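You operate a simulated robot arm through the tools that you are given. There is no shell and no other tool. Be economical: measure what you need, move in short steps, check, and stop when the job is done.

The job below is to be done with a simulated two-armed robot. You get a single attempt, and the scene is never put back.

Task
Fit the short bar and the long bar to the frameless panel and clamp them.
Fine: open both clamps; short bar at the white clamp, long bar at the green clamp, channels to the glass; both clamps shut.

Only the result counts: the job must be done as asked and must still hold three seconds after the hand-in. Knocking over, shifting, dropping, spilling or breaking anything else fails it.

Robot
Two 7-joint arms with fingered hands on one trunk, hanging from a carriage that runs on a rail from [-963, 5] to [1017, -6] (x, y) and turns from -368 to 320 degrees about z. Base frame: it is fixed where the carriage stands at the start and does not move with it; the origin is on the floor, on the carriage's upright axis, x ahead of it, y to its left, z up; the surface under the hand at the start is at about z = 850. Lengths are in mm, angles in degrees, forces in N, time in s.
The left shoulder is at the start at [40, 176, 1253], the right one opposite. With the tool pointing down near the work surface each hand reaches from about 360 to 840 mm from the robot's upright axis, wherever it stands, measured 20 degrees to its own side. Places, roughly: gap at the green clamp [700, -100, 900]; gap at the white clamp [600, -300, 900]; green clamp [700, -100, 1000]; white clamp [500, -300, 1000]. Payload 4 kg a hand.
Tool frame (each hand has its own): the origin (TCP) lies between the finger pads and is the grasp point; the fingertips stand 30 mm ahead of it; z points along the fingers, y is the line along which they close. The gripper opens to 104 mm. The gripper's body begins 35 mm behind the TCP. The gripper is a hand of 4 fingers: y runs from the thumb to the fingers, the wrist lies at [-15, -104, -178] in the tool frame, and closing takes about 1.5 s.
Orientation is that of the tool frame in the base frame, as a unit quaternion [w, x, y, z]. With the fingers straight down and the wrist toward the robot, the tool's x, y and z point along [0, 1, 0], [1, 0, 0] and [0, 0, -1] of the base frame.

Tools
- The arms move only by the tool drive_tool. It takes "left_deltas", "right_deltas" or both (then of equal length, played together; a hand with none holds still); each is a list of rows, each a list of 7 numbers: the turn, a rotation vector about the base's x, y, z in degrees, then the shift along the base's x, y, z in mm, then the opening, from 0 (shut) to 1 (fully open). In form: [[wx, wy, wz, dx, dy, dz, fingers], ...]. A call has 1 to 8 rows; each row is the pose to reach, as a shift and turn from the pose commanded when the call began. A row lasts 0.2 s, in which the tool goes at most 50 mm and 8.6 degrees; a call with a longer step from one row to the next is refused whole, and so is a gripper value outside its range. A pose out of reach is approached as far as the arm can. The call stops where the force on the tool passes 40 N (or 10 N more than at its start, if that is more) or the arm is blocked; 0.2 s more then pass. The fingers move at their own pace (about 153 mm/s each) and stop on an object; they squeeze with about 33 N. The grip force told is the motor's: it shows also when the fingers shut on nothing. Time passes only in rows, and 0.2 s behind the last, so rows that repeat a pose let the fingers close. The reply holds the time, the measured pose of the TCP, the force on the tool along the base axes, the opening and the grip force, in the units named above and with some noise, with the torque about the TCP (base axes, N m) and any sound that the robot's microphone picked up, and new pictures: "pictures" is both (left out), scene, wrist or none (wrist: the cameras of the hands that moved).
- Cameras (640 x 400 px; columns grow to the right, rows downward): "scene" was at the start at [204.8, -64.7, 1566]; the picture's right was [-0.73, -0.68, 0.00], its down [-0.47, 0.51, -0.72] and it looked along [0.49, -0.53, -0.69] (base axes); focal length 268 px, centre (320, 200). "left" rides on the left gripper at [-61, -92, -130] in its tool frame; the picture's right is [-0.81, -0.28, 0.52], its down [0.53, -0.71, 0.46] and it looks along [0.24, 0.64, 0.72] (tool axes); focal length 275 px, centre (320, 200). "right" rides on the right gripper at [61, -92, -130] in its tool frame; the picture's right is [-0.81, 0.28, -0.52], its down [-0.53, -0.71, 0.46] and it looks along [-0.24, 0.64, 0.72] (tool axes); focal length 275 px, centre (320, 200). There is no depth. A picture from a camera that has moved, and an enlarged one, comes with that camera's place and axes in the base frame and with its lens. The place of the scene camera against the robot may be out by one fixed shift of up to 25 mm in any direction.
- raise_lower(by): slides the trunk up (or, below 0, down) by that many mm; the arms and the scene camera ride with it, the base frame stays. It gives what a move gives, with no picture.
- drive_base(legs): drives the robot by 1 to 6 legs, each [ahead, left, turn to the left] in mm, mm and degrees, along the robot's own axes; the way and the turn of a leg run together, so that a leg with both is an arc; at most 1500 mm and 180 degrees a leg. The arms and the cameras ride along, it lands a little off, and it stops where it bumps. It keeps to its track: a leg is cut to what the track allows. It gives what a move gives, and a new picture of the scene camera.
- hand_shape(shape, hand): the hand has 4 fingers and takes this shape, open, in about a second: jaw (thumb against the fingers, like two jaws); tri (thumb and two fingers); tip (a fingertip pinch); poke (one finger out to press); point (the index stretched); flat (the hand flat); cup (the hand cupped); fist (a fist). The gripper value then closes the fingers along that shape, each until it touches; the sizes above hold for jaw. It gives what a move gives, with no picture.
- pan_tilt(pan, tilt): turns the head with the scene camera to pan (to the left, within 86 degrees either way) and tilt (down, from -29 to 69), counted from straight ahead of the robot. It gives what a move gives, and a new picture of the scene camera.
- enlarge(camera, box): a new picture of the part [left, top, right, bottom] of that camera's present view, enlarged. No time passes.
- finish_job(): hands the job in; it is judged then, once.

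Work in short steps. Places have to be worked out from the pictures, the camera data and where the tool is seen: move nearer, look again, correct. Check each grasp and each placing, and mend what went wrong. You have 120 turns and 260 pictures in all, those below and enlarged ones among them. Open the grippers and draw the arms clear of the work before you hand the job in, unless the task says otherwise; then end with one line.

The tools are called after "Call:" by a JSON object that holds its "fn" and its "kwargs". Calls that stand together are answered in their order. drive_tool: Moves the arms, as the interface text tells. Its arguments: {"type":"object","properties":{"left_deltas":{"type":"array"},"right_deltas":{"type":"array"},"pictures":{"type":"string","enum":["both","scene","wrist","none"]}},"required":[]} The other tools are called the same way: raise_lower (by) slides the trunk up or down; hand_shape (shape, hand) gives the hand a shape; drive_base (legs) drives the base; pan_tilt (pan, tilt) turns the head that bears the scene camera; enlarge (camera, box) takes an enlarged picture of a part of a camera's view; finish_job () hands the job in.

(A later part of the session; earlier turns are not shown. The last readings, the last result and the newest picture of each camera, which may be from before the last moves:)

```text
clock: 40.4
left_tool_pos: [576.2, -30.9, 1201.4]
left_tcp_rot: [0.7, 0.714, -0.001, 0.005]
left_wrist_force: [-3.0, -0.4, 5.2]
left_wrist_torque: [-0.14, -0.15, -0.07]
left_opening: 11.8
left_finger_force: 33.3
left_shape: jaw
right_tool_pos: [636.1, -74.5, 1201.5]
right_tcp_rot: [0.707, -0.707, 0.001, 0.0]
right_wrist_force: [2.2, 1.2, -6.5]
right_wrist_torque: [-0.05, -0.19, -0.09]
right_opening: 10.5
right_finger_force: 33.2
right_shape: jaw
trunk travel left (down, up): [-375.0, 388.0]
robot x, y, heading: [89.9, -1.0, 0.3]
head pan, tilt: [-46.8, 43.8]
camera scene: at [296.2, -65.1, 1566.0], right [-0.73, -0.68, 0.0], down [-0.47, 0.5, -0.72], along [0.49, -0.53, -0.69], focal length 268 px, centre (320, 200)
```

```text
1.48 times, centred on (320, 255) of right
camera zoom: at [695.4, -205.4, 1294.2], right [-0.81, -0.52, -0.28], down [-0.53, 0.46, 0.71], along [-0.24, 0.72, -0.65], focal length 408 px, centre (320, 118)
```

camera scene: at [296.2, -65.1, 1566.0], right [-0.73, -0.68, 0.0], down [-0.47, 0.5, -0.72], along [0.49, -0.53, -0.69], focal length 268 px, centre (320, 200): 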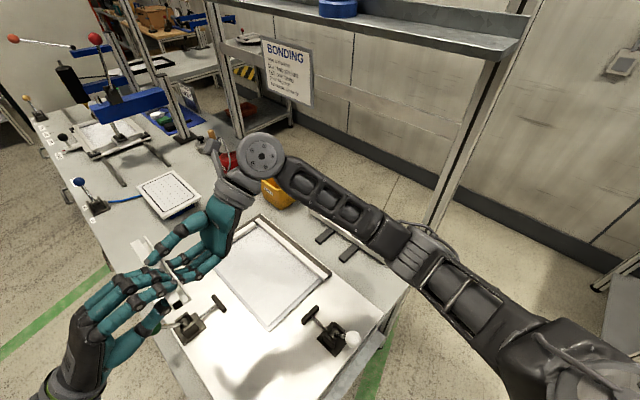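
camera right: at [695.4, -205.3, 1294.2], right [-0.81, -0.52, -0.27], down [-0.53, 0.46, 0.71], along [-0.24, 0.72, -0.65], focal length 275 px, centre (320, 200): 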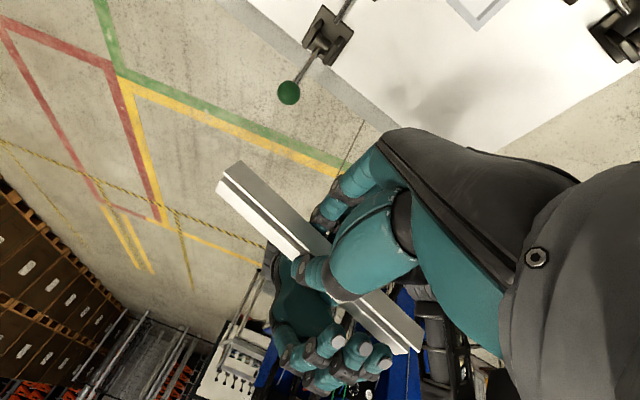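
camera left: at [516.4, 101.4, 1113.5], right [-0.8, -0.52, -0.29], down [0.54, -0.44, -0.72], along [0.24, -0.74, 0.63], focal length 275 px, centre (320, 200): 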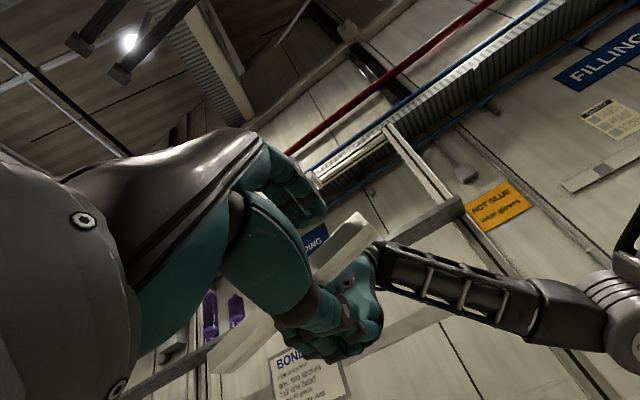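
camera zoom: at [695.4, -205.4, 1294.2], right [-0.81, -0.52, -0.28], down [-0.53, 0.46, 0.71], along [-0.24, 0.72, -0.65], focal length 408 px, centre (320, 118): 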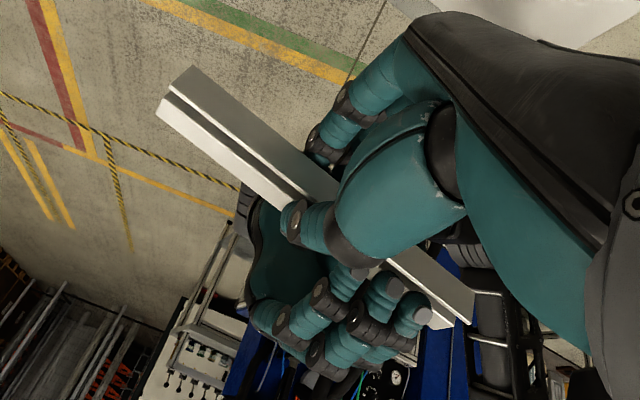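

Both hands hold it with little strain. I open the right hand and back it off in -y.

Call:
{"fn": "drive_tool", "kwargs": {"right_deltas": [[0, 0, 0, 0, 0, 0, 0.2], [0, 0, 0, 0, 0, 0, 0.4], [0, 0, 0, 0, 0, 0, 0.5], [0, 0, 0, 0, -20, 0, 0.5], [0, 0, 0, 0, -60, 0, 0.6], [0, 0, 0, 0, -105, 0, 0.8], [0, 0, 0, 0, -150, 0, 1]], "pictures": "both"}}

Call:
{"fn": "enlarge", "kwargs": {"camera": "scene", "box": [90, 200, 230, 330]}}

```text
clock: 42.0
left_tool_pos: [576.8, -30.5, 1202.4]
left_tcp_rot: [0.7, 0.714, -0.001, 0.004]
left_wrist_force: [0.1, -0.4, -0.1]
left_wrist_torque: [0.02, 0.01, -0.03]
left_opening: 11.2
left_finger_force: 32.9
left_shape: jaw
right_tool_pos: [635.5, -223.5, 1204.7]
right_tcp_rot: [-0.707, 0.707, 0.001, 0.0]
right_wrist_force: [0.0, 0.1, 0.3]
right_wrist_torque: [0.01, 0.01, 0.0]
right_opening: 103.6
right_finger_force: 0.1
right_shape: jaw
trunk travel left (down, up): [-375.0, 388.0]
robot x, y, heading: [93.8, -2.5, -0.2]
head pan, tilt: [-46.8, 43.8]
camera scene: at [296.1, -65.3, 1566.0], right [-0.73, -0.68, 0.0], down [-0.47, 0.5, -0.72], along [0.49, -0.53, -0.69], focal length 268 px, centre (320, 200)
camera right: at [696.0, -353.9, 1297.8], right [-0.81, -0.52, -0.28], down [-0.53, 0.46, 0.71], along [-0.24, 0.72, -0.64], focal length 275 px, centre (320, 200)
```

scene: 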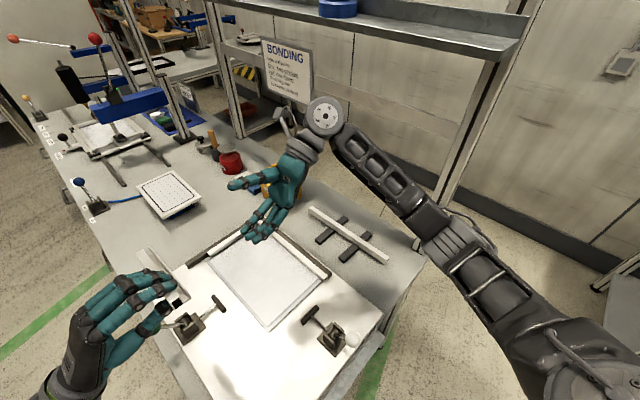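
right: 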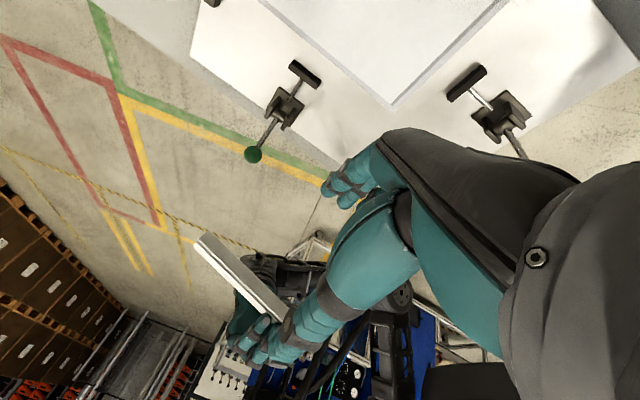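

```text
3.08 times, centred on (160, 265) of scene
camera zoom: at [296.1, -65.3, 1566.0], right [-0.73, -0.68, 0.0], down [-0.47, 0.5, -0.72], along [0.49, -0.53, -0.69], focal length 825 px, centre (812, 0)
```

zoom: 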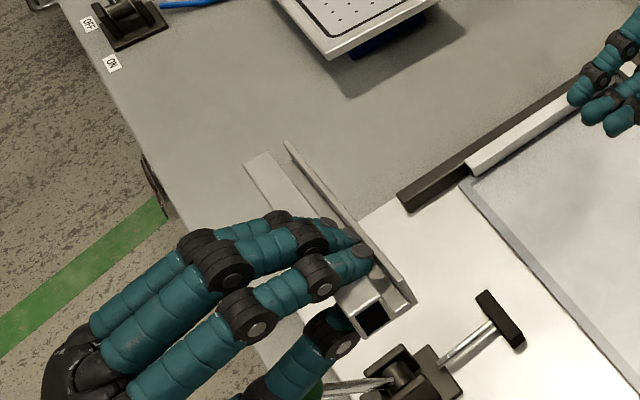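

Handover succeeded: the left hand holds the short bar by its tube. I roll both hands back to pointing down, the left moving back a little and the right moving away to -y.

Call:
{"fn": "drive_tool", "kwargs": {"left_deltas": [[8, 0, 0, 0, 10, 0, 0], [16, 0, 0, 0, 20, 0, 0], [24, 0, 0, 0, 20, 0, 0], [32, 0, 0, 0, 20, 0, 0], [40, 0, 0, 0, 20, 0, 0], [48, 0, 0, 0, 20, 0, 0], [56, 0, 0, 0, 20, 0, 0], [64, 0, 0, 0, 20, 0, 0]], "right_deltas": [[-8, 0, 0, 0, -30, 0, 1], [-16, 0, 0, 0, -60, 0, 1], [-24, 0, 0, 0, -90, 0, 1], [-32, 0, 0, 0, -120, 0, 1], [-40, 0, 0, 0, -150, 0, 1], [-48, 0, 0, 0, -180, 0, 1], [-56, 0, 0, 0, -210, 0, 1], [-64, 0, 0, 0, -230, 0, 1]], "pictures": "none"}}

Call:
{"fn": "drive_tool", "kwargs": {"left_deltas": [[8, 0, 0, 0, 0, 0, 0], [16, 0, 0, 0, 0, 0, 0], [24, 0, 0, 0, 0, 0, 0], [27, 0, 0, 0, 0, 0, 0], [27, 0, 0, 0, 0, 0, 0]], "right_deltas": [[-8, 0, 0, 0, -10, -10, 1], [-16, 0, 0, 0, -20, -20, 1], [-24, 0, 0, 0, -30, -30, 1], [-26, 0, 0, 0, -40, -40, 1], [-26, 0, 0, 0, -50, -40, 1]], "pictures": "both"}}

```text
clock: 43.8
left_tool_pos: [573.4, -18.0, 1205.7]
left_tcp_rot: [0.227, 0.974, 0.001, -0.002]
left_wrist_force: [-0.7, -0.4, -1.0]
left_wrist_torque: [-0.01, 0.04, 0.0]
left_opening: 11.3
left_finger_force: 32.6
left_shape: jaw
right_tool_pos: [632.8, -454.6, 1203.5]
right_tcp_rot: [-0.223, 0.975, 0.0, 0.0]
right_wrist_force: [-0.3, 0.2, 0.6]
right_wrist_torque: [0.0, 0.01, -0.02]
right_opening: 103.9
right_finger_force: 0.1
right_shape: jaw
trunk travel left (down, up): [-375.0, 388.0]
robot x, y, heading: [91.1, -1.5, 0.0]
head pan, tilt: [-46.8, 43.8]
```

```text
clock: 45.0
left_tool_pos: [574.0, -17.7, 1204.9]
left_tcp_rot: [-0.006, 1.0, 0.001, -0.001]
left_wrist_force: [0.5, 0.4, 0.5]
left_wrist_torque: [-0.02, 0.03, 0.01]
left_opening: 11.6
left_finger_force: 32.8
left_shape: jaw
right_tool_pos: [634.6, -504.9, 1161.8]
right_tcp_rot: [0.001, 1.0, -0.001, 0.0]
right_wrist_force: [0.8, -0.3, 0.7]
right_wrist_torque: [-0.03, -0.01, -0.02]
right_opening: 103.6
right_finger_force: 0.2
right_shape: jaw
trunk travel left (down, up): [-375.0, 388.0]
robot x, y, heading: [91.8, -0.4, -0.2]
head pan, tilt: [-46.8, 43.8]
camera scene: at [296.1, -65.1, 1566.0], right [-0.73, -0.68, 0.0], down [-0.47, 0.5, -0.72], along [0.49, -0.53, -0.69], focal length 268 px, centre (320, 200)
camera right: at [695.2, -413.3, 1293.3], right [-0.81, -0.27, 0.52], down [-0.53, 0.71, -0.46], along [-0.24, -0.65, -0.72], focal length 275 px, centre (320, 200)
camera left: at [513.4, 73.1, 1338.8], right [-0.81, 0.28, -0.51], down [0.53, 0.72, -0.45], along [0.24, -0.63, -0.73], focal length 275 px, centre (320, 200)
```

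scene: 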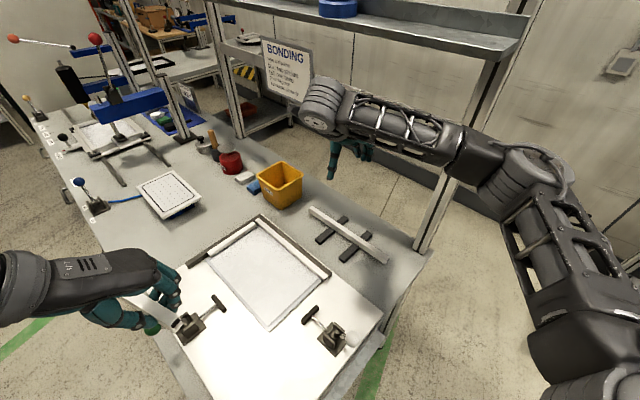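
right: 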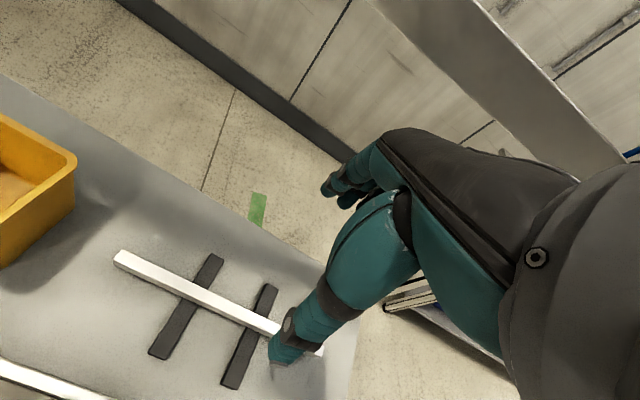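
left: 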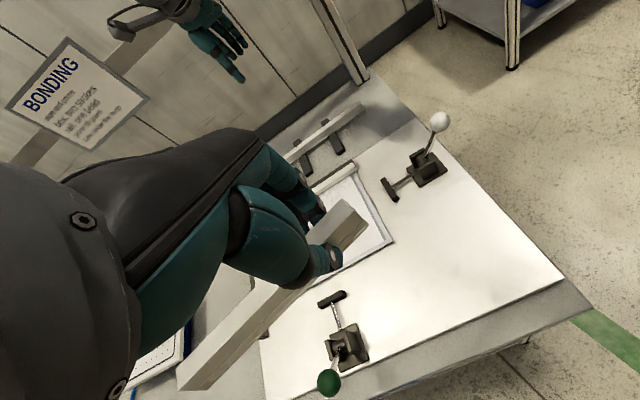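

Now I yaw the left hand +90° while moving it over the fixture, high up.

Call:
{"fn": "drive_tool", "kwargs": {"left_deltas": [[0, 0, 8, 0, -15, 0, 0], [0, 0, 16, 0, -30, 0, 0], [0, 0, 24, 0, -50, 0, 0], [0, 0, 32, 0, -75, 0, 0], [0, 0, 40, 0, -100, 0, 0], [0, 0, 48, 0, -125, 0, 0], [0, 0, 56, -5, -150, 0, 0], [0, 0, 64, -10, -175, -10, 0]], "pictures": "none"}}

Call:
{"fn": "drive_tool", "kwargs": {"left_deltas": [[0, 0, 8, -10, -20, -20, 0], [0, 0, 16, -15, -40, -50, 0], [0, 0, 24, -15, -60, -80, 0], [0, 0, 26, -15, -80, -100, 0], [0, 0, 26, -15, -80, -100, 0]], "pictures": "both"}}

Call:
{"fn": "enlarge", "kwargs": {"camera": "left", "box": [180, 80, 520, 390]}}

```text
clock: 46.8
left_tool_pos: [567.0, -192.7, 1195.9]
left_tcp_rot: [-0.003, 0.847, 0.531, -0.004]
left_wrist_force: [0.5, -0.4, 0.4]
left_wrist_torque: [-0.03, -0.01, 0.0]
left_opening: 11.3
left_finger_force: 32.5
left_shape: jaw
right_tool_pos: [635.7, -505.1, 1161.5]
right_tcp_rot: [0.0, 1.0, 0.0, 0.0]
right_wrist_force: [-0.4, -0.1, 0.2]
right_wrist_torque: [0.02, -0.02, 0.01]
right_opening: 103.8
right_finger_force: 0.1
right_shape: jaw
trunk travel left (down, up): [-375.0, 388.0]
robot x, y, heading: [92.9, -0.0, -0.2]
head pan, tilt: [-46.8, 43.8]
```

```text
clock: 48.0
left_tool_pos: [552.4, -271.7, 1094.5]
left_tcp_rot: [-0.003, 0.706, 0.709, -0.006]
left_wrist_force: [0.3, -0.1, -0.3]
left_wrist_torque: [-0.04, -0.02, 0.01]
left_opening: 11.4
left_finger_force: 33.1
left_shape: jaw
right_tool_pos: [635.7, -504.9, 1161.6]
right_tcp_rot: [0.0, 1.0, -0.001, 0.0]
right_wrist_force: [0.0, 0.3, -0.1]
right_wrist_torque: [0.01, -0.01, 0.03]
right_opening: 103.6
right_finger_force: 0.1
right_shape: jaw
trunk travel left (down, up): [-375.0, 388.0]
robot x, y, heading: [91.8, 0.9, 0.2]
head pan, tilt: [-46.8, 43.8]
camera scene: at [296.0, -65.0, 1565.9], right [-0.73, -0.68, 0.0], down [-0.47, 0.5, -0.72], along [0.49, -0.53, -0.69], focal length 268 px, centre (320, 200)
camera left: at [461.9, -333.2, 1227.7], right [-0.28, -0.81, -0.51], down [-0.72, 0.53, -0.45], along [0.64, 0.24, -0.73], focal length 275 px, centre (320, 200)
```

scene: 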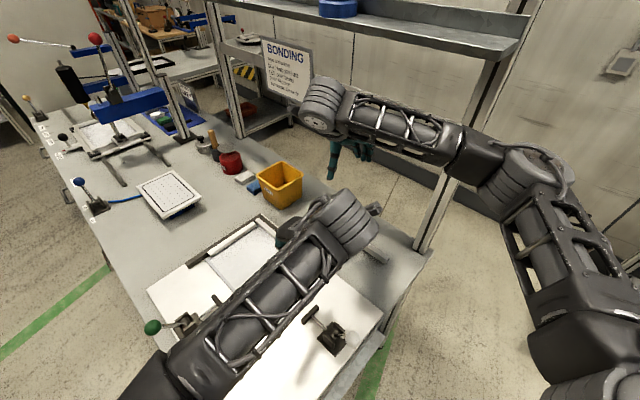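
left: 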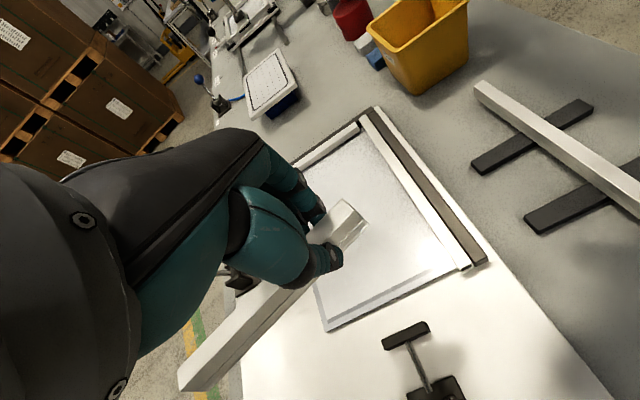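

```text
1.29 times, centred on (350, 235) of left
camera zoom: at [461.9, -333.2, 1227.7], right [-0.28, -0.81, -0.51], down [-0.72, 0.53, -0.45], along [0.64, 0.24, -0.73], focal length 355 px, centre (281, 155)
```

zoom: 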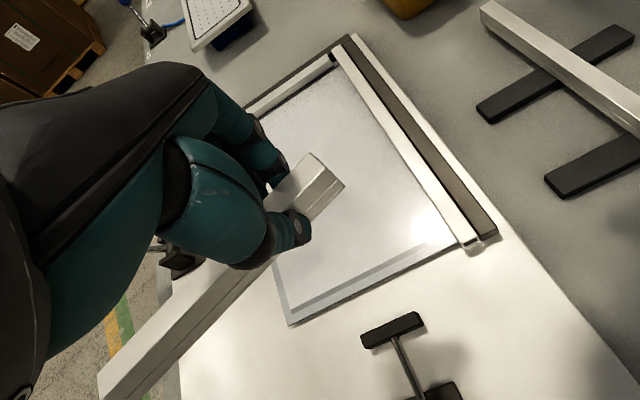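

The short bar sits upright with channel to +x. I zoom to measure the glass edge, existing bar end, pad and the held bar's tilt.

Call:
{"fn": "enlarge", "kwargs": {"camera": "left", "box": [310, 190, 380, 250]}}

Call:
{"fn": "enlarge", "kwargs": {"camera": "left", "box": [310, 240, 490, 350]}}

Call:
{"fn": "enlarge", "kwargs": {"camera": "left", "box": [435, 235, 500, 295]}}

Call:
{"fn": "enlarge", "kwargs": {"camera": "left", "box": [170, 330, 250, 400]}}

```text
6.67 times, centred on (345, 220) of left
camera zoom: at [461.9, -333.2, 1227.7], right [-0.28, -0.81, -0.51], down [-0.72, 0.53, -0.45], along [0.64, 0.24, -0.73], focal length 1835 px, centre (153, 67)
```

zoom: 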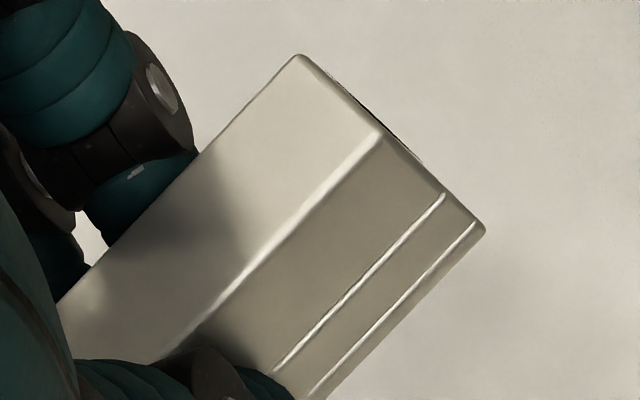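

```text
3.56 times, centred on (400, 295) of left
camera zoom: at [461.9, -333.2, 1227.7], right [-0.28, -0.81, -0.51], down [-0.72, 0.53, -0.45], along [0.64, 0.24, -0.73], focal length 979 px, centre (36, -138)
```

zoom: 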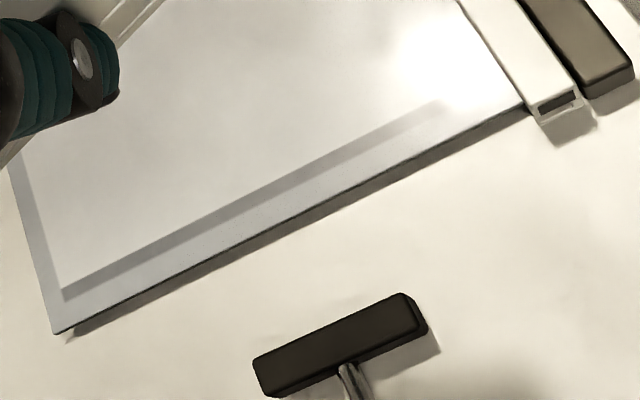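

```text
6.67 times, centred on (468, 265) of left
camera zoom: at [461.9, -333.2, 1227.7], right [-0.28, -0.81, -0.51], down [-0.72, 0.53, -0.45], along [0.64, 0.24, -0.73], focal length 1835 px, centre (-663, -233)
```

zoom: 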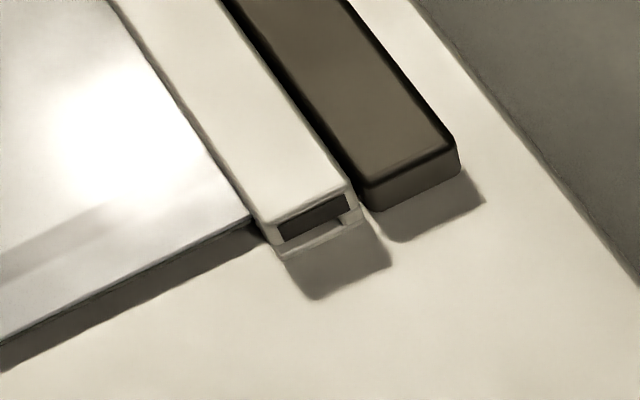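

```text
5.71 times, centred on (210, 365) of left
camera zoom: at [461.9, -333.2, 1227.7], right [-0.28, -0.81, -0.51], down [-0.72, 0.53, -0.45], along [0.64, 0.24, -0.73], focal length 1573 px, centre (949, -743)
```

zoom: 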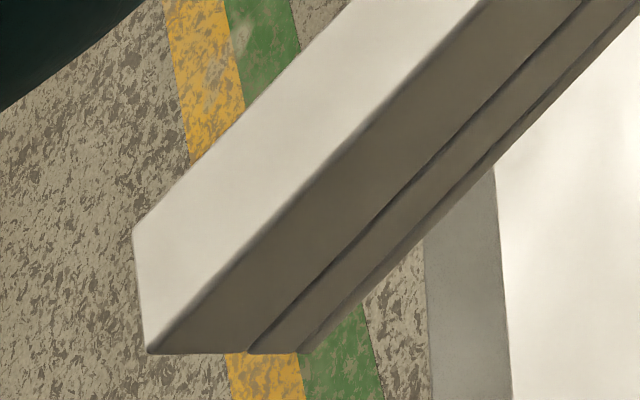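

The held bar is yawed about +18° in the grip. I turn the hand -18° to square it, and measure again.

Call:
{"fn": "drive_tool", "kwargs": {"left_deltas": [[0, 0, -8, -5, 0, 0, 0], [0, 0, -16, -10, 0, 0, 0], [0, 0, -18, -15, 0, 0, 0], [0, 0, -18, -15, 0, 0, 0]], "pictures": "wrist"}}

Call:
{"fn": "enlarge", "kwargs": {"camera": "left", "box": [310, 180, 390, 250]}}

Call:
{"fn": "enlarge", "kwargs": {"camera": "left", "box": [170, 330, 250, 400]}}

```text
clock: 49.0
left_tool_pos: [535.5, -271.9, 1094.1]
left_tcp_rot: [-0.004, 0.809, 0.588, -0.006]
left_wrist_force: [-0.7, -0.6, 0.3]
left_wrist_torque: [0.01, 0.01, 0.03]
left_opening: 11.6
left_finger_force: 32.5
left_shape: jaw
right_tool_pos: [636.0, -504.2, 1162.2]
right_tcp_rot: [0.0, 1.0, 0.0, 0.0]
right_wrist_force: [-0.3, -0.5, 0.2]
right_wrist_torque: [-0.01, -0.01, -0.02]
right_opening: 103.7
right_finger_force: 0.0
right_shape: jaw
trunk travel left (down, up): [-375.0, 388.0]
robot x, y, heading: [90.6, -1.1, 0.1]
head pan, tilt: [-46.8, 43.8]
camera left: at [430.4, -301.8, 1228.0], right [-0.52, -0.69, -0.51], down [-0.52, 0.73, -0.45], along [0.68, 0.03, -0.73], focal length 275 px, centre (320, 200)
```

left: 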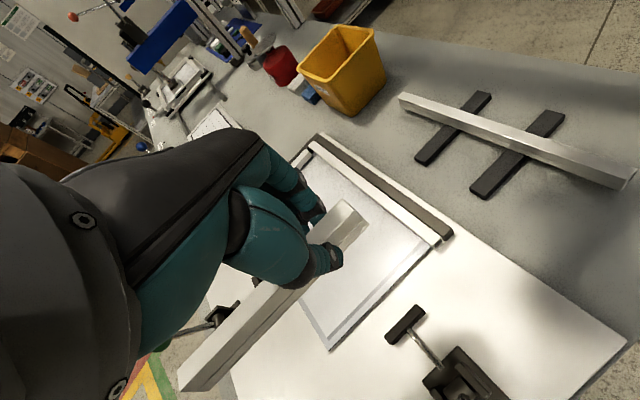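

```text
5.71 times, centred on (350, 215) of left
camera zoom: at [430.4, -301.8, 1228.0], right [-0.52, -0.69, -0.51], down [-0.52, 0.73, -0.45], along [0.68, 0.03, -0.73], focal length 1573 px, centre (149, 114)
```

zoom: 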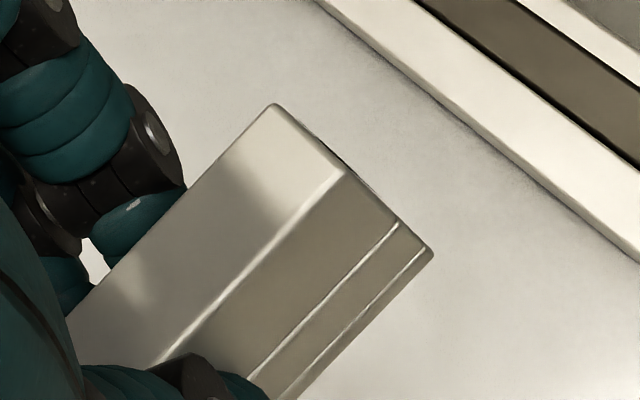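

```text
5.71 times, centred on (210, 365) of left
camera zoom: at [430.4, -301.8, 1228.0], right [-0.52, -0.69, -0.51], down [-0.52, 0.73, -0.45], along [0.68, 0.03, -0.73], focal length 1573 px, centre (949, -743)
```

zoom: 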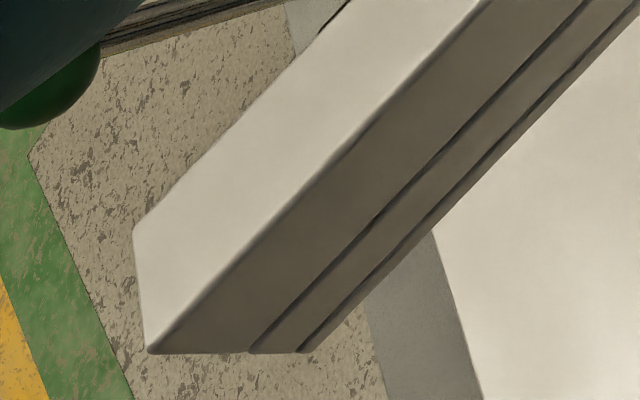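

The bar is now square, spans y -307…-140, outer face at x≈534. I shift it to centre it on the gap and descend to just above the board between pad (x≈531) and glass (x≈568).

Call:
{"fn": "drive_tool", "kwargs": {"left_deltas": [[0, 0, 0, 0, -31, -20, 0], [0, 0, 0, 0, -31, -65, 0], [0, 0, 0, 0, -31, -110, 0], [0, 0, 0, 0, -31, -145, 0], [0, 0, 0, 0, -31, -165, 0]], "pictures": "wrist"}}

Call:
{"fn": "enlarge", "kwargs": {"camera": "left", "box": [280, 150, 480, 330]}}

Call:
{"fn": "enlarge", "kwargs": {"camera": "left", "box": [150, 240, 350, 400]}}

```text
clock: 50.2
left_tool_pos: [533.2, -303.8, 930.5]
left_tcp_rot: [-0.004, 0.808, 0.589, -0.005]
left_wrist_force: [-0.5, 0.0, 0.6]
left_wrist_torque: [0.01, 0.0, 0.01]
left_opening: 11.5
left_finger_force: 32.7
left_shape: jaw
right_tool_pos: [635.2, -504.4, 1161.3]
right_tcp_rot: [0.0, 1.0, -0.001, 0.0]
right_wrist_force: [0.1, -0.6, 0.4]
right_wrist_torque: [-0.03, 0.03, -0.01]
right_opening: 103.7
right_finger_force: 0.0
right_shape: jaw
trunk travel left (down, up): [-375.0, 388.0]
robot x, y, heading: [92.1, -0.9, 0.0]
head pan, tilt: [-46.8, 43.8]
camera left: at [429.6, -333.1, 1063.5], right [-0.52, -0.69, -0.51], down [-0.52, 0.73, -0.45], along [0.68, 0.03, -0.73], focal length 275 px, centre (320, 200)
```

left: 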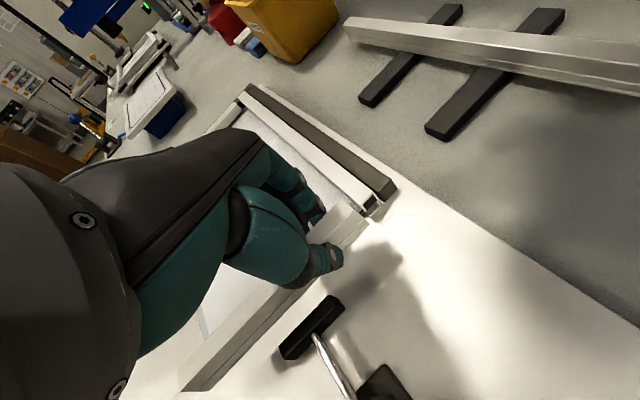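

```text
2.22 times, centred on (380, 240) of left
camera zoom: at [429.6, -333.1, 1063.5], right [-0.52, -0.69, -0.51], down [-0.52, 0.73, -0.45], along [0.68, 0.03, -0.73], focal length 612 px, centre (187, 111)
```

zoom: 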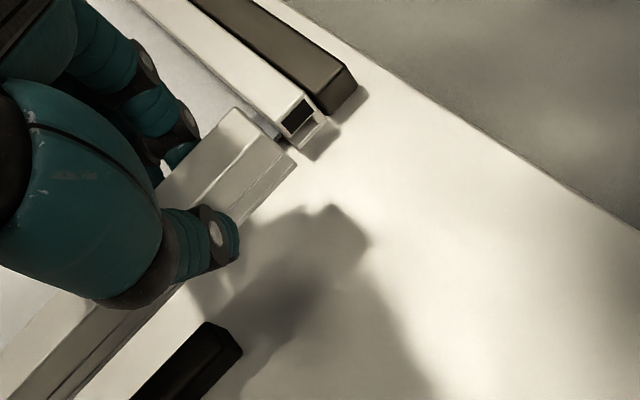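

```text
2.50 times, centred on (250, 320) of left
camera zoom: at [429.6, -333.1, 1063.5], right [-0.52, -0.69, -0.51], down [-0.52, 0.73, -0.45], along [0.68, 0.03, -0.73], focal length 688 px, centre (495, -100)
```

zoom: 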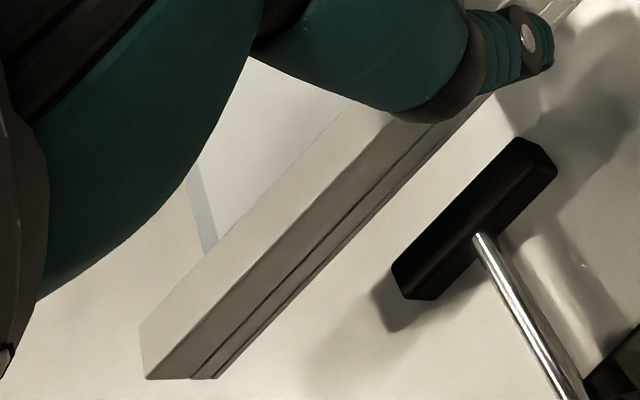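

Alignment good; bar's outer face is at ~x 530, so I shift +5 mm to clear the pad and lower it to the board until light contact.

Call:
{"fn": "drive_tool", "kwargs": {"left_deltas": [[0, 0, 0, 5, 0, -10, 0], [0, 0, 0, 5, 0, -22, 0], [0, 0, 0, 5, 0, -30, 0], [0, 0, 0, 5, 0, -35, 0]], "pictures": "wrist"}}

Call:
{"fn": "enlarge", "kwargs": {"camera": "left", "box": [270, 130, 430, 260]}}

Call:
{"fn": "enlarge", "kwargs": {"camera": "left", "box": [150, 220, 370, 400]}}

```text
clock: 51.2
left_tool_pos: [540.1, -300.8, 903.3]
left_tcp_rot: [-0.004, 0.809, 0.588, -0.005]
left_wrist_force: [-0.5, 0.7, 0.3]
left_wrist_torque: [-0.03, 0.0, 0.02]
left_opening: 11.4
left_finger_force: 32.8
left_shape: jaw
left hand out of reach, approached as far as the arm can: row 2, 3, 4
right_tool_pos: [635.2, -504.5, 1161.6]
right_tcp_rot: [0.0, 1.0, 0.0, 0.0]
right_wrist_force: [0.6, 0.8, 0.8]
right_wrist_torque: [-0.01, 0.01, 0.03]
right_opening: 103.8
right_finger_force: 0.0
right_shape: jaw
trunk travel left (down, up): [-375.0, 388.0]
robot x, y, heading: [90.2, 0.5, -0.1]
head pan, tilt: [-46.8, 43.8]
camera left: at [436.3, -330.6, 1035.3], right [-0.52, -0.69, -0.51], down [-0.52, 0.73, -0.45], along [0.68, 0.03, -0.73], focal length 275 px, centre (320, 200)
```

left: 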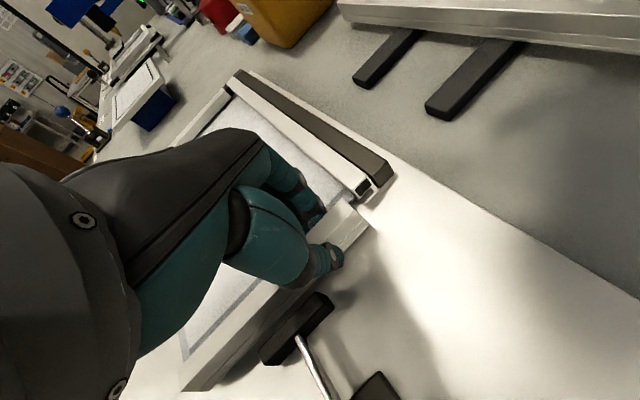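

```text
3.08 times, centred on (350, 195) of left
camera zoom: at [436.3, -330.6, 1035.3], right [-0.52, -0.69, -0.51], down [-0.52, 0.73, -0.45], along [0.68, 0.03, -0.73], focal length 847 px, centre (228, 215)
```

zoom: 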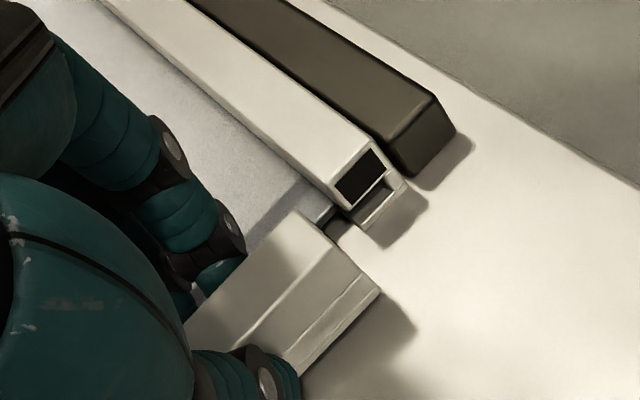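

```text
2.22 times, centred on (260, 310) of left
camera zoom: at [436.3, -330.6, 1035.3], right [-0.52, -0.69, -0.51], down [-0.52, 0.73, -0.45], along [0.68, 0.03, -0.73], focal length 612 px, centre (453, -44)
```

zoom: 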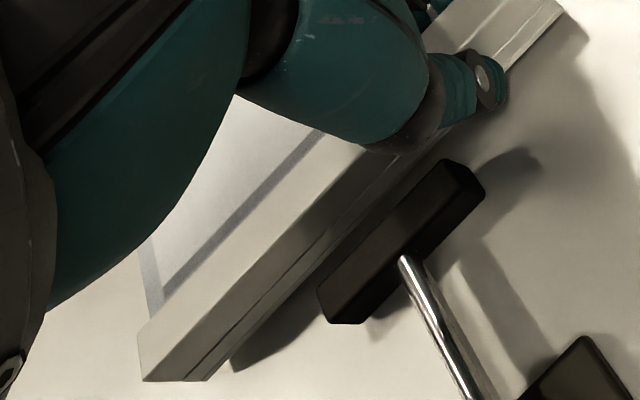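

The left arm is at its lower reach limit here. I raise the hand 35 mm and then lower the trunk 45 mm to gain reach.

Call:
{"fn": "drive_tool", "kwargs": {"left_deltas": [[0, 0, 0, -2, 0, 15, 0], [0, 0, 0, -2, 0, 35, 0]], "pictures": "none"}}

Call:
{"fn": "raise_lower", "kwargs": {"by": -30}}

```text
clock: 51.8
left_tool_pos: [539.8, -299.2, 937.1]
left_tcp_rot: [-0.004, 0.808, 0.589, -0.005]
left_wrist_force: [0.8, -0.5, -0.1]
left_wrist_torque: [-0.01, -0.02, -0.03]
left_opening: 11.2
left_finger_force: 33.0
left_shape: jaw
right_tool_pos: [636.2, -504.2, 1161.5]
right_tcp_rot: [0.001, 1.0, -0.001, -0.001]
right_wrist_force: [0.1, 0.1, -0.7]
right_wrist_torque: [0.01, 0.0, 0.02]
right_opening: 103.8
right_finger_force: 0.0
right_shape: jaw
trunk travel left (down, up): [-375.0, 388.0]
robot x, y, heading: [94.5, 0.0, -0.1]
head pan, tilt: [-46.8, 43.8]
```

```text
clock: 52.5
left_tool_pos: [540.3, -299.8, 909.4]
left_tcp_rot: [-0.004, 0.809, 0.588, -0.004]
left_wrist_force: [0.5, -0.4, -0.5]
left_wrist_torque: [0.02, -0.01, 0.02]
left_opening: 11.5
left_finger_force: 33.2
left_shape: jaw
right_tool_pos: [635.5, -504.4, 1132.1]
right_tcp_rot: [0.0, 1.0, 0.0, 0.0]
right_wrist_force: [-0.1, 0.4, 0.6]
right_wrist_torque: [0.02, -0.01, -0.01]
right_opening: 103.8
right_finger_force: 0.0
right_shape: jaw
trunk travel left (down, up): [-345.0, 418.0]
robot x, y, heading: [90.7, -0.9, -0.2]
head pan, tilt: [-46.8, 43.8]
```

Now I shift -3 mm in x, -2 in y, and descend the remaining distance in small steps.

Call:
{"fn": "drive_tool", "kwargs": {"left_deltas": [[0, 0, 0, -3, -2, -6, 0], [0, 0, 0, -3, -2, -11, 0], [0, 0, 0, -3, -2, -15, 0]], "pictures": "wrist"}}

Call:
{"fn": "enlarge", "kwargs": {"camera": "left", "box": [270, 130, 430, 260]}}

Call:
{"fn": "enlarge", "kwargs": {"camera": "left", "box": [150, 220, 370, 400]}}

```text
clock: 53.4
left_tool_pos: [537.0, -303.5, 894.4]
left_tcp_rot: [-0.002, 0.81, 0.587, -0.004]
left_wrist_force: [-3.0, 6.6, 22.9]
left_wrist_torque: [0.13, -0.11, 0.01]
left_opening: 12.0
left_finger_force: 33.5
left_shape: jaw
right_tool_pos: [635.7, -504.5, 1132.2]
right_tcp_rot: [0.001, 1.0, 0.001, -0.001]
right_wrist_force: [0.1, -0.1, 0.1]
right_wrist_torque: [0.02, -0.04, -0.01]
right_opening: 103.8
right_finger_force: 0.1
right_shape: jaw
trunk travel left (down, up): [-345.0, 418.0]
robot x, y, heading: [91.4, 3.0, -0.2]
head pan, tilt: [-46.8, 43.8]
camera left: at [432.5, -332.7, 1026.8], right [-0.52, -0.69, -0.51], down [-0.52, 0.73, -0.45], along [0.68, 0.03, -0.73], focal length 275 px, centre (320, 200)
```

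left: 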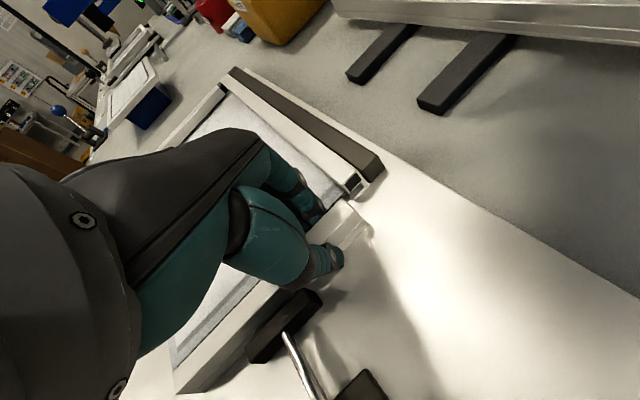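

```text
3.08 times, centred on (350, 195) of left
camera zoom: at [432.5, -332.7, 1026.8], right [-0.52, -0.69, -0.51], down [-0.52, 0.73, -0.45], along [0.68, 0.03, -0.73], focal length 847 px, centre (228, 215)
```

zoom: 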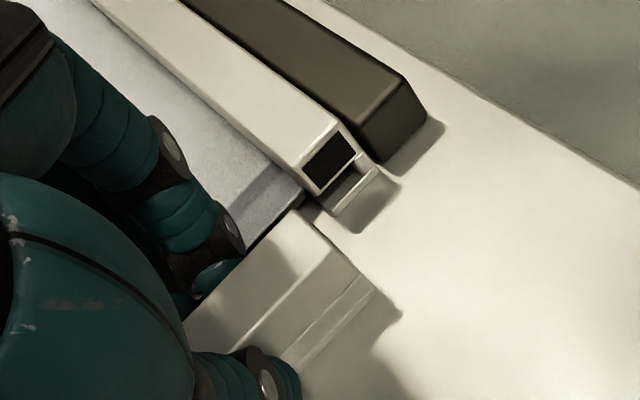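

```text
2.22 times, centred on (260, 310) of left
camera zoom: at [432.5, -332.7, 1026.8], right [-0.52, -0.69, -0.51], down [-0.52, 0.73, -0.45], along [0.68, 0.03, -0.73], focal length 612 px, centre (453, -44)
```

zoom: 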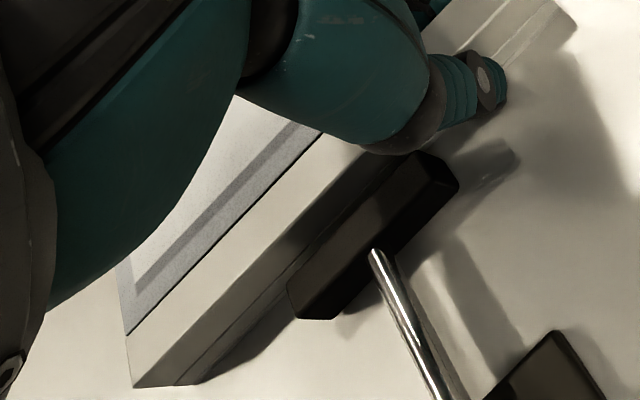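

The bar is on the board (23 N contact). I release with a small opening only and lift straight up.

Call:
{"fn": "drive_tool", "kwargs": {"left_deltas": [[0, 0, 0, 0, 0, 2, 0.1], [0, 0, 0, 0, 0, 2, 0.18], [0, 0, 0, 0, 0, 2, 0.2], [0, 0, 0, 0, 0, 6, 0.2], [0, 0, 0, 0, 0, 15, 0.2], [0, 0, 0, 0, 0, 35, 0.2], [0, 0, 0, 0, 0, 70, 0.3]], "pictures": "wrist"}}

Call:
{"fn": "enlarge", "kwargs": {"camera": "left", "box": [150, 130, 450, 400]}}

```text
clock: 55.0
left_tool_pos: [535.9, -300.5, 962.2]
left_tcp_rot: [-0.003, 0.808, 0.589, -0.005]
left_wrist_force: [0.0, -0.7, -0.7]
left_wrist_torque: [-0.02, -0.02, -0.01]
left_opening: 30.6
left_finger_force: 0.1
left_shape: jaw
right_tool_pos: [635.4, -504.8, 1131.1]
right_tcp_rot: [0.0, 1.0, 0.0, 0.0]
right_wrist_force: [0.0, 0.2, -0.6]
right_wrist_torque: [-0.04, -0.02, -0.02]
right_opening: 103.8
right_finger_force: 0.1
right_shape: jaw
trunk travel left (down, up): [-345.0, 418.0]
robot x, y, heading: [90.9, -1.8, -0.2]
head pan, tilt: [-46.8, 43.8]
camera left: at [432.6, -330.7, 1093.8], right [-0.52, -0.69, -0.51], down [-0.52, 0.73, -0.45], along [0.68, 0.03, -0.73], focal length 275 px, centre (320, 200)
```

left: 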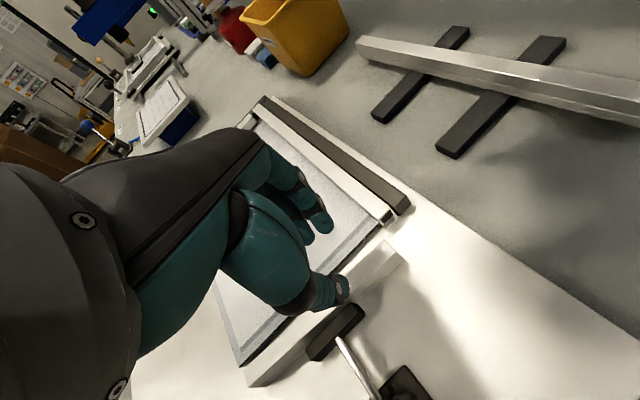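

```text
1.48 times, centred on (300, 265) of left
camera zoom: at [432.6, -330.7, 1093.8], right [-0.52, -0.69, -0.51], down [-0.52, 0.73, -0.45], along [0.68, 0.03, -0.73], focal length 408 px, centre (350, 104)
```

zoom: 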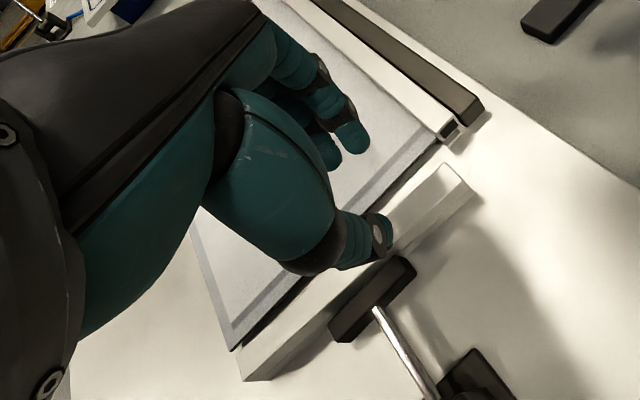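

The short bar stands in the gap upright. I lift the left hand away for a clear view.

Call:
{"fn": "drive_tool", "kwargs": {"left_deltas": [[0, 0, 0, -10, 10, 45, 0.3], [0, 0, 0, -30, 20, 90, 0.3], [0, 0, 0, -50, 30, 130, 0.3], [0, 0, 0, -60, 60, 160, 0.3], [0, 0, 0, -60, 100, 170, 0.3]], "pictures": "wrist"}}

Call:
{"fn": "enlarge", "kwargs": {"camera": "left", "box": [270, 180, 490, 380]}}

Call:
{"fn": "enlarge", "kwargs": {"camera": "scene", "box": [180, 210, 380, 360]}}

```text
refused: row 2 steps farther than a row can; nothing moved
```

```text
2.00 times, centred on (380, 280) of left
camera zoom: at [432.6, -330.7, 1093.8], right [-0.52, -0.69, -0.51], down [-0.52, 0.73, -0.45], along [0.68, 0.03, -0.73], focal length 551 px, centre (200, 40)
```

zoom: 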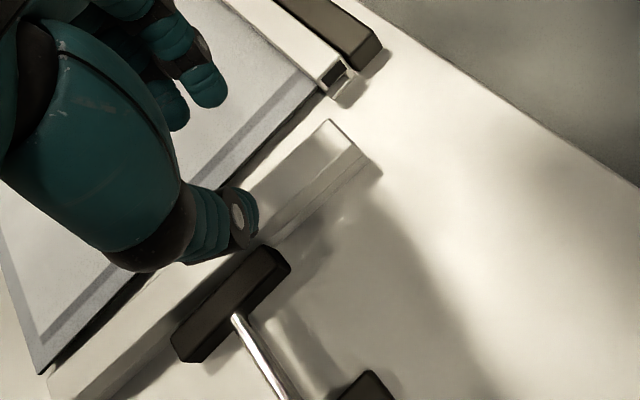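

```text
2.67 times, centred on (280, 285) of scene
camera zoom: at [296.3, -65.1, 1536.0], right [-0.73, -0.68, 0.0], down [-0.47, 0.5, -0.72], along [0.49, -0.53, -0.69], focal length 715 px, centre (427, -27)
```

zoom: 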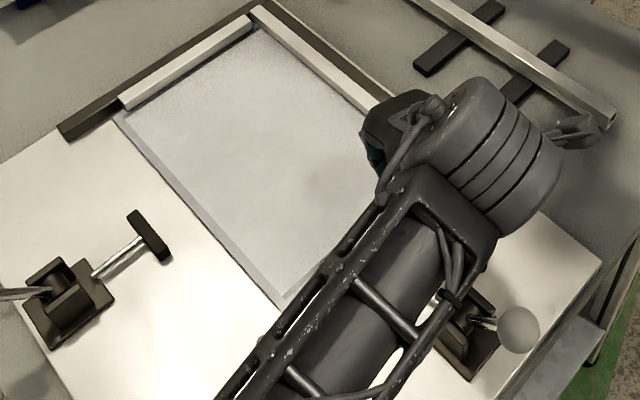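

I raise the left hand, then drive the base back 100 mm so the left hand can shut the white clamp.

Call:
{"fn": "drive_tool", "kwargs": {"left_deltas": [[0, 0, 0, 0, 0, 45, 0.4], [0, 0, 0, 0, 0, 90, 0.6], [0, 0, 0, 0, 0, 130, 0.6]], "pictures": "none"}}

Call:
{"fn": "drive_base", "kwargs": {"legs": [[-100, 0, 0]]}}

Call:
{"fn": "enlarge", "kwargs": {"camera": "left", "box": [200, 100, 520, 400]}}

```text
clock: 55.8
left_tool_pos: [536.4, -301.8, 1087.7]
left_tcp_rot: [-0.004, 0.809, 0.588, -0.005]
left_wrist_force: [0.2, 0.0, -0.4]
left_wrist_torque: [0.02, -0.03, 0.0]
left_opening: 62.0
left_finger_force: 0.0
left_shape: jaw
right_tool_pos: [635.7, -505.0, 1131.4]
right_tcp_rot: [0.0, 1.0, -0.001, 0.0]
right_wrist_force: [1.0, -0.2, 0.0]
right_wrist_torque: [0.02, 0.01, -0.03]
right_opening: 103.6
right_finger_force: 0.0
right_shape: jaw
trunk travel left (down, up): [-345.0, 418.0]
robot x, y, heading: [91.9, -3.3, -0.1]
head pan, tilt: [-46.8, 43.8]
```

```text
clock: 56.9
left_tool_pos: [437.1, -302.2, 1087.3]
left_tcp_rot: [-0.004, 0.809, 0.588, -0.005]
left_wrist_force: [-0.4, 1.0, -1.0]
left_wrist_torque: [0.02, 0.0, -0.01]
left_opening: 62.0
left_finger_force: 0.1
left_shape: jaw
right_tool_pos: [535.9, -503.8, 1131.4]
right_tcp_rot: [0.0, 1.0, 0.0, 0.001]
right_wrist_force: [0.1, 0.5, 0.5]
right_wrist_torque: [-0.03, -0.04, -0.01]
right_opening: 104.1
right_finger_force: 0.1
right_shape: jaw
trunk travel left (down, up): [-345.0, 418.0]
robot x, y, heading: [-1.2, 2.5, 0.1]
head pan, tilt: [-46.8, 43.8]
camera scene: at [197.5, -64.6, 1535.8], right [-0.73, -0.68, 0.0], down [-0.47, 0.5, -0.72], along [0.49, -0.53, -0.69], focal length 268 px, centre (320, 200)
```

scene: 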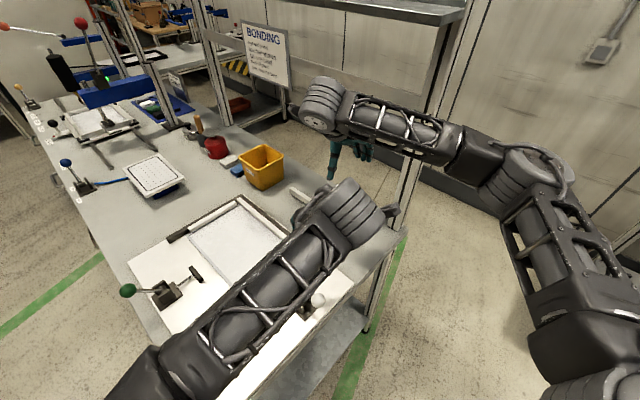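

```text
1.33 times, centred on (360, 250) of left
camera zoom: at [332.9, -332.0, 1220.6], right [-0.52, -0.69, -0.51], down [-0.52, 0.73, -0.45], along [0.68, 0.03, -0.73], focal length 367 px, centre (267, 133)
```

zoom: 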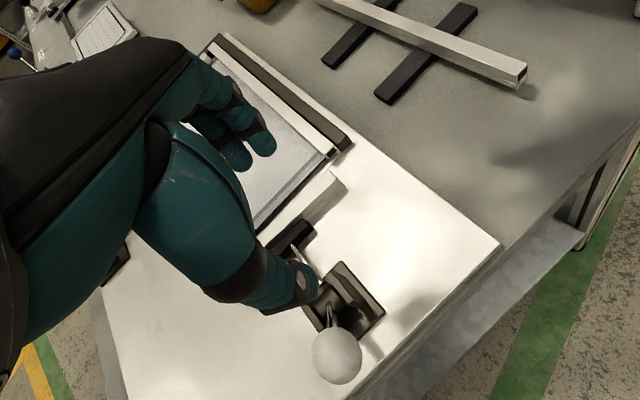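

White ball at about [402,-244,938]. I back the base another 60 mm for comfortable reach, then move over the ball squaring the hand's yaw.

Call:
{"fn": "drive_base", "kwargs": {"legs": [[-60, 0, 0]]}}

Call:
{"fn": "drive_tool", "kwargs": {"left_deltas": [[0, 0, 8, 10, 20, -10, 0.6], [0, 0, 16, 18, 40, -30, 0.6], [0, 0, 18, 23, 57, -40, 0.6], [0, 0, 18, 23, 57, -50, 0.6]], "pictures": "wrist"}}

Call:
{"fn": "enlarge", "kwargs": {"camera": "left", "box": [200, 100, 520, 400]}}

```text
clock: 57.9
left_tool_pos: [376.3, -301.8, 1087.7]
left_tcp_rot: [-0.004, 0.809, 0.588, -0.004]
left_wrist_force: [-0.8, 0.0, -0.3]
left_wrist_torque: [0.03, 0.0, 0.02]
left_opening: 62.1
left_finger_force: 0.1
left_shape: jaw
right_tool_pos: [477.1, -504.1, 1130.6]
right_tcp_rot: [0.0, 1.0, 0.0, 0.0]
right_wrist_force: [-0.4, 0.1, -0.2]
right_wrist_torque: [0.02, 0.01, 0.0]
right_opening: 103.7
right_finger_force: 0.1
right_shape: jaw
trunk travel left (down, up): [-345.0, 418.0]
robot x, y, heading: [-68.1, -0.4, 0.0]
head pan, tilt: [-46.8, 43.8]
camera scene: at [137.8, -64.3, 1535.8], right [-0.73, -0.68, 0.0], down [-0.47, 0.51, -0.72], along [0.49, -0.53, -0.69], focal length 268 px, centre (320, 200)
```

scene: 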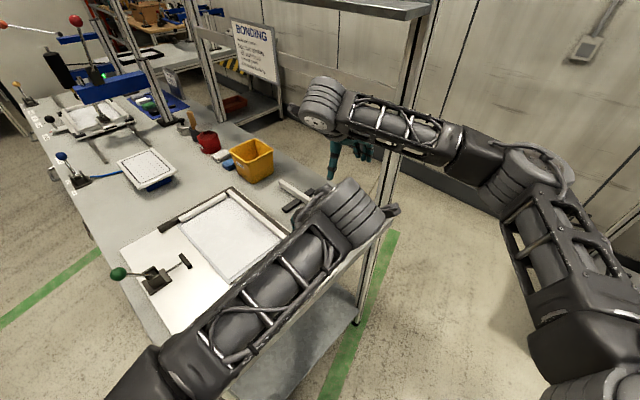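

```text
clock: 58.9
left_tool_pos: [400.7, -246.5, 1038.5]
left_tcp_rot: [-0.004, 0.707, 0.707, -0.004]
left_wrist_force: [0.1, -0.2, -0.9]
left_wrist_torque: [-0.01, -0.02, 0.0]
left_opening: 62.0
left_finger_force: 0.1
left_shape: jaw
right_tool_pos: [476.7, -504.4, 1131.4]
right_tcp_rot: [-0.001, 1.0, 0.0, 0.0]
right_wrist_force: [1.0, 0.1, -0.3]
right_wrist_torque: [0.0, 0.02, 0.0]
right_opening: 103.8
right_finger_force: 0.0
right_shape: jaw
trunk travel left (down, up): [-345.0, 418.0]
robot x, y, heading: [-62.8, -1.3, 0.0]
head pan, tilt: [-46.8, 43.8]
camera left: at [310.9, -306.4, 1170.4], right [-0.28, -0.81, -0.51], down [-0.72, 0.53, -0.45], along [0.64, 0.24, -0.73], focal length 275 px, centre (320, 200)
```

left: 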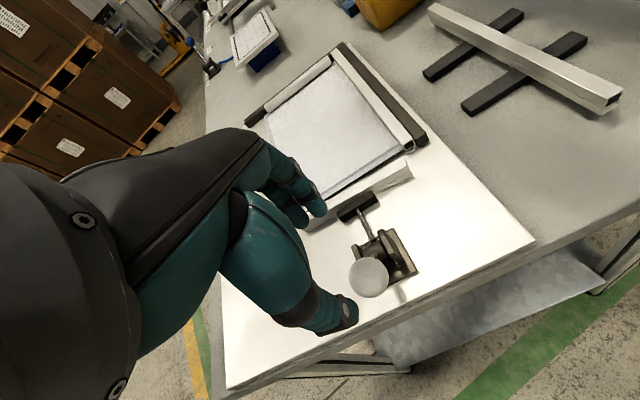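

```text
1.33 times, centred on (360, 250) of left
camera zoom: at [310.9, -306.4, 1170.4], right [-0.28, -0.81, -0.51], down [-0.72, 0.53, -0.45], along [0.64, 0.24, -0.73], focal length 367 px, centre (267, 133)
```

zoom: 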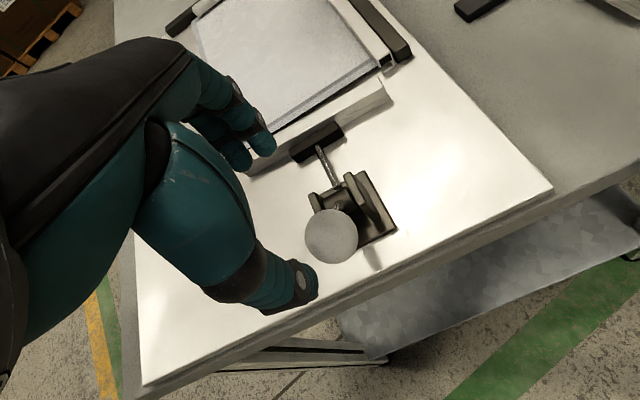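

Aligned over the ball. I descend around it.

Call:
{"fn": "drive_tool", "kwargs": {"left_deltas": [[0, 0, 0, 3, 1, -40, 0.6], [0, 0, 0, 3, 1, -75, 0.6], [0, 0, 0, 3, 1, -93, 0.6]], "pictures": "wrist"}}

```text
clock: 59.7
left_tool_pos: [404.0, -243.8, 945.6]
left_tcp_rot: [-0.003, 0.707, 0.707, -0.005]
left_wrist_force: [0.5, 0.2, -0.2]
left_wrist_torque: [0.01, -0.02, 0.01]
left_opening: 62.2
left_finger_force: 0.0
left_shape: jaw
right_tool_pos: [477.3, -504.8, 1131.9]
right_tcp_rot: [0.0, 1.0, 0.0, 0.0]
right_wrist_force: [0.6, 0.1, -0.7]
right_wrist_torque: [0.04, 0.02, -0.02]
right_opening: 103.6
right_finger_force: 0.1
right_shape: jaw
trunk travel left (down, up): [-345.0, 418.0]
robot x, y, heading: [-65.1, 2.2, -0.1]
head pan, tilt: [-46.8, 43.8]
camera left: at [314.5, -304.4, 1078.1], right [-0.28, -0.81, -0.51], down [-0.72, 0.53, -0.45], along [0.64, 0.24, -0.73], focal length 275 px, centre (320, 200)
```

left: 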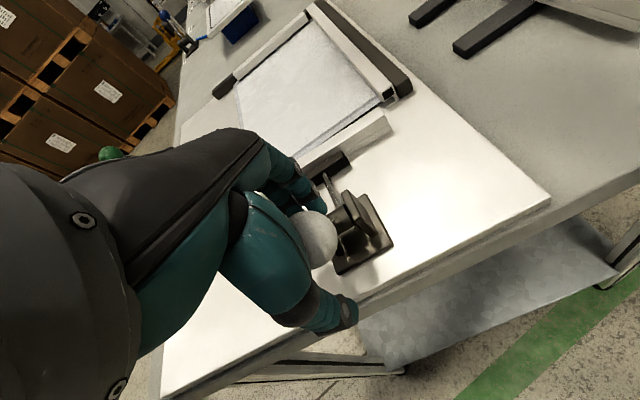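

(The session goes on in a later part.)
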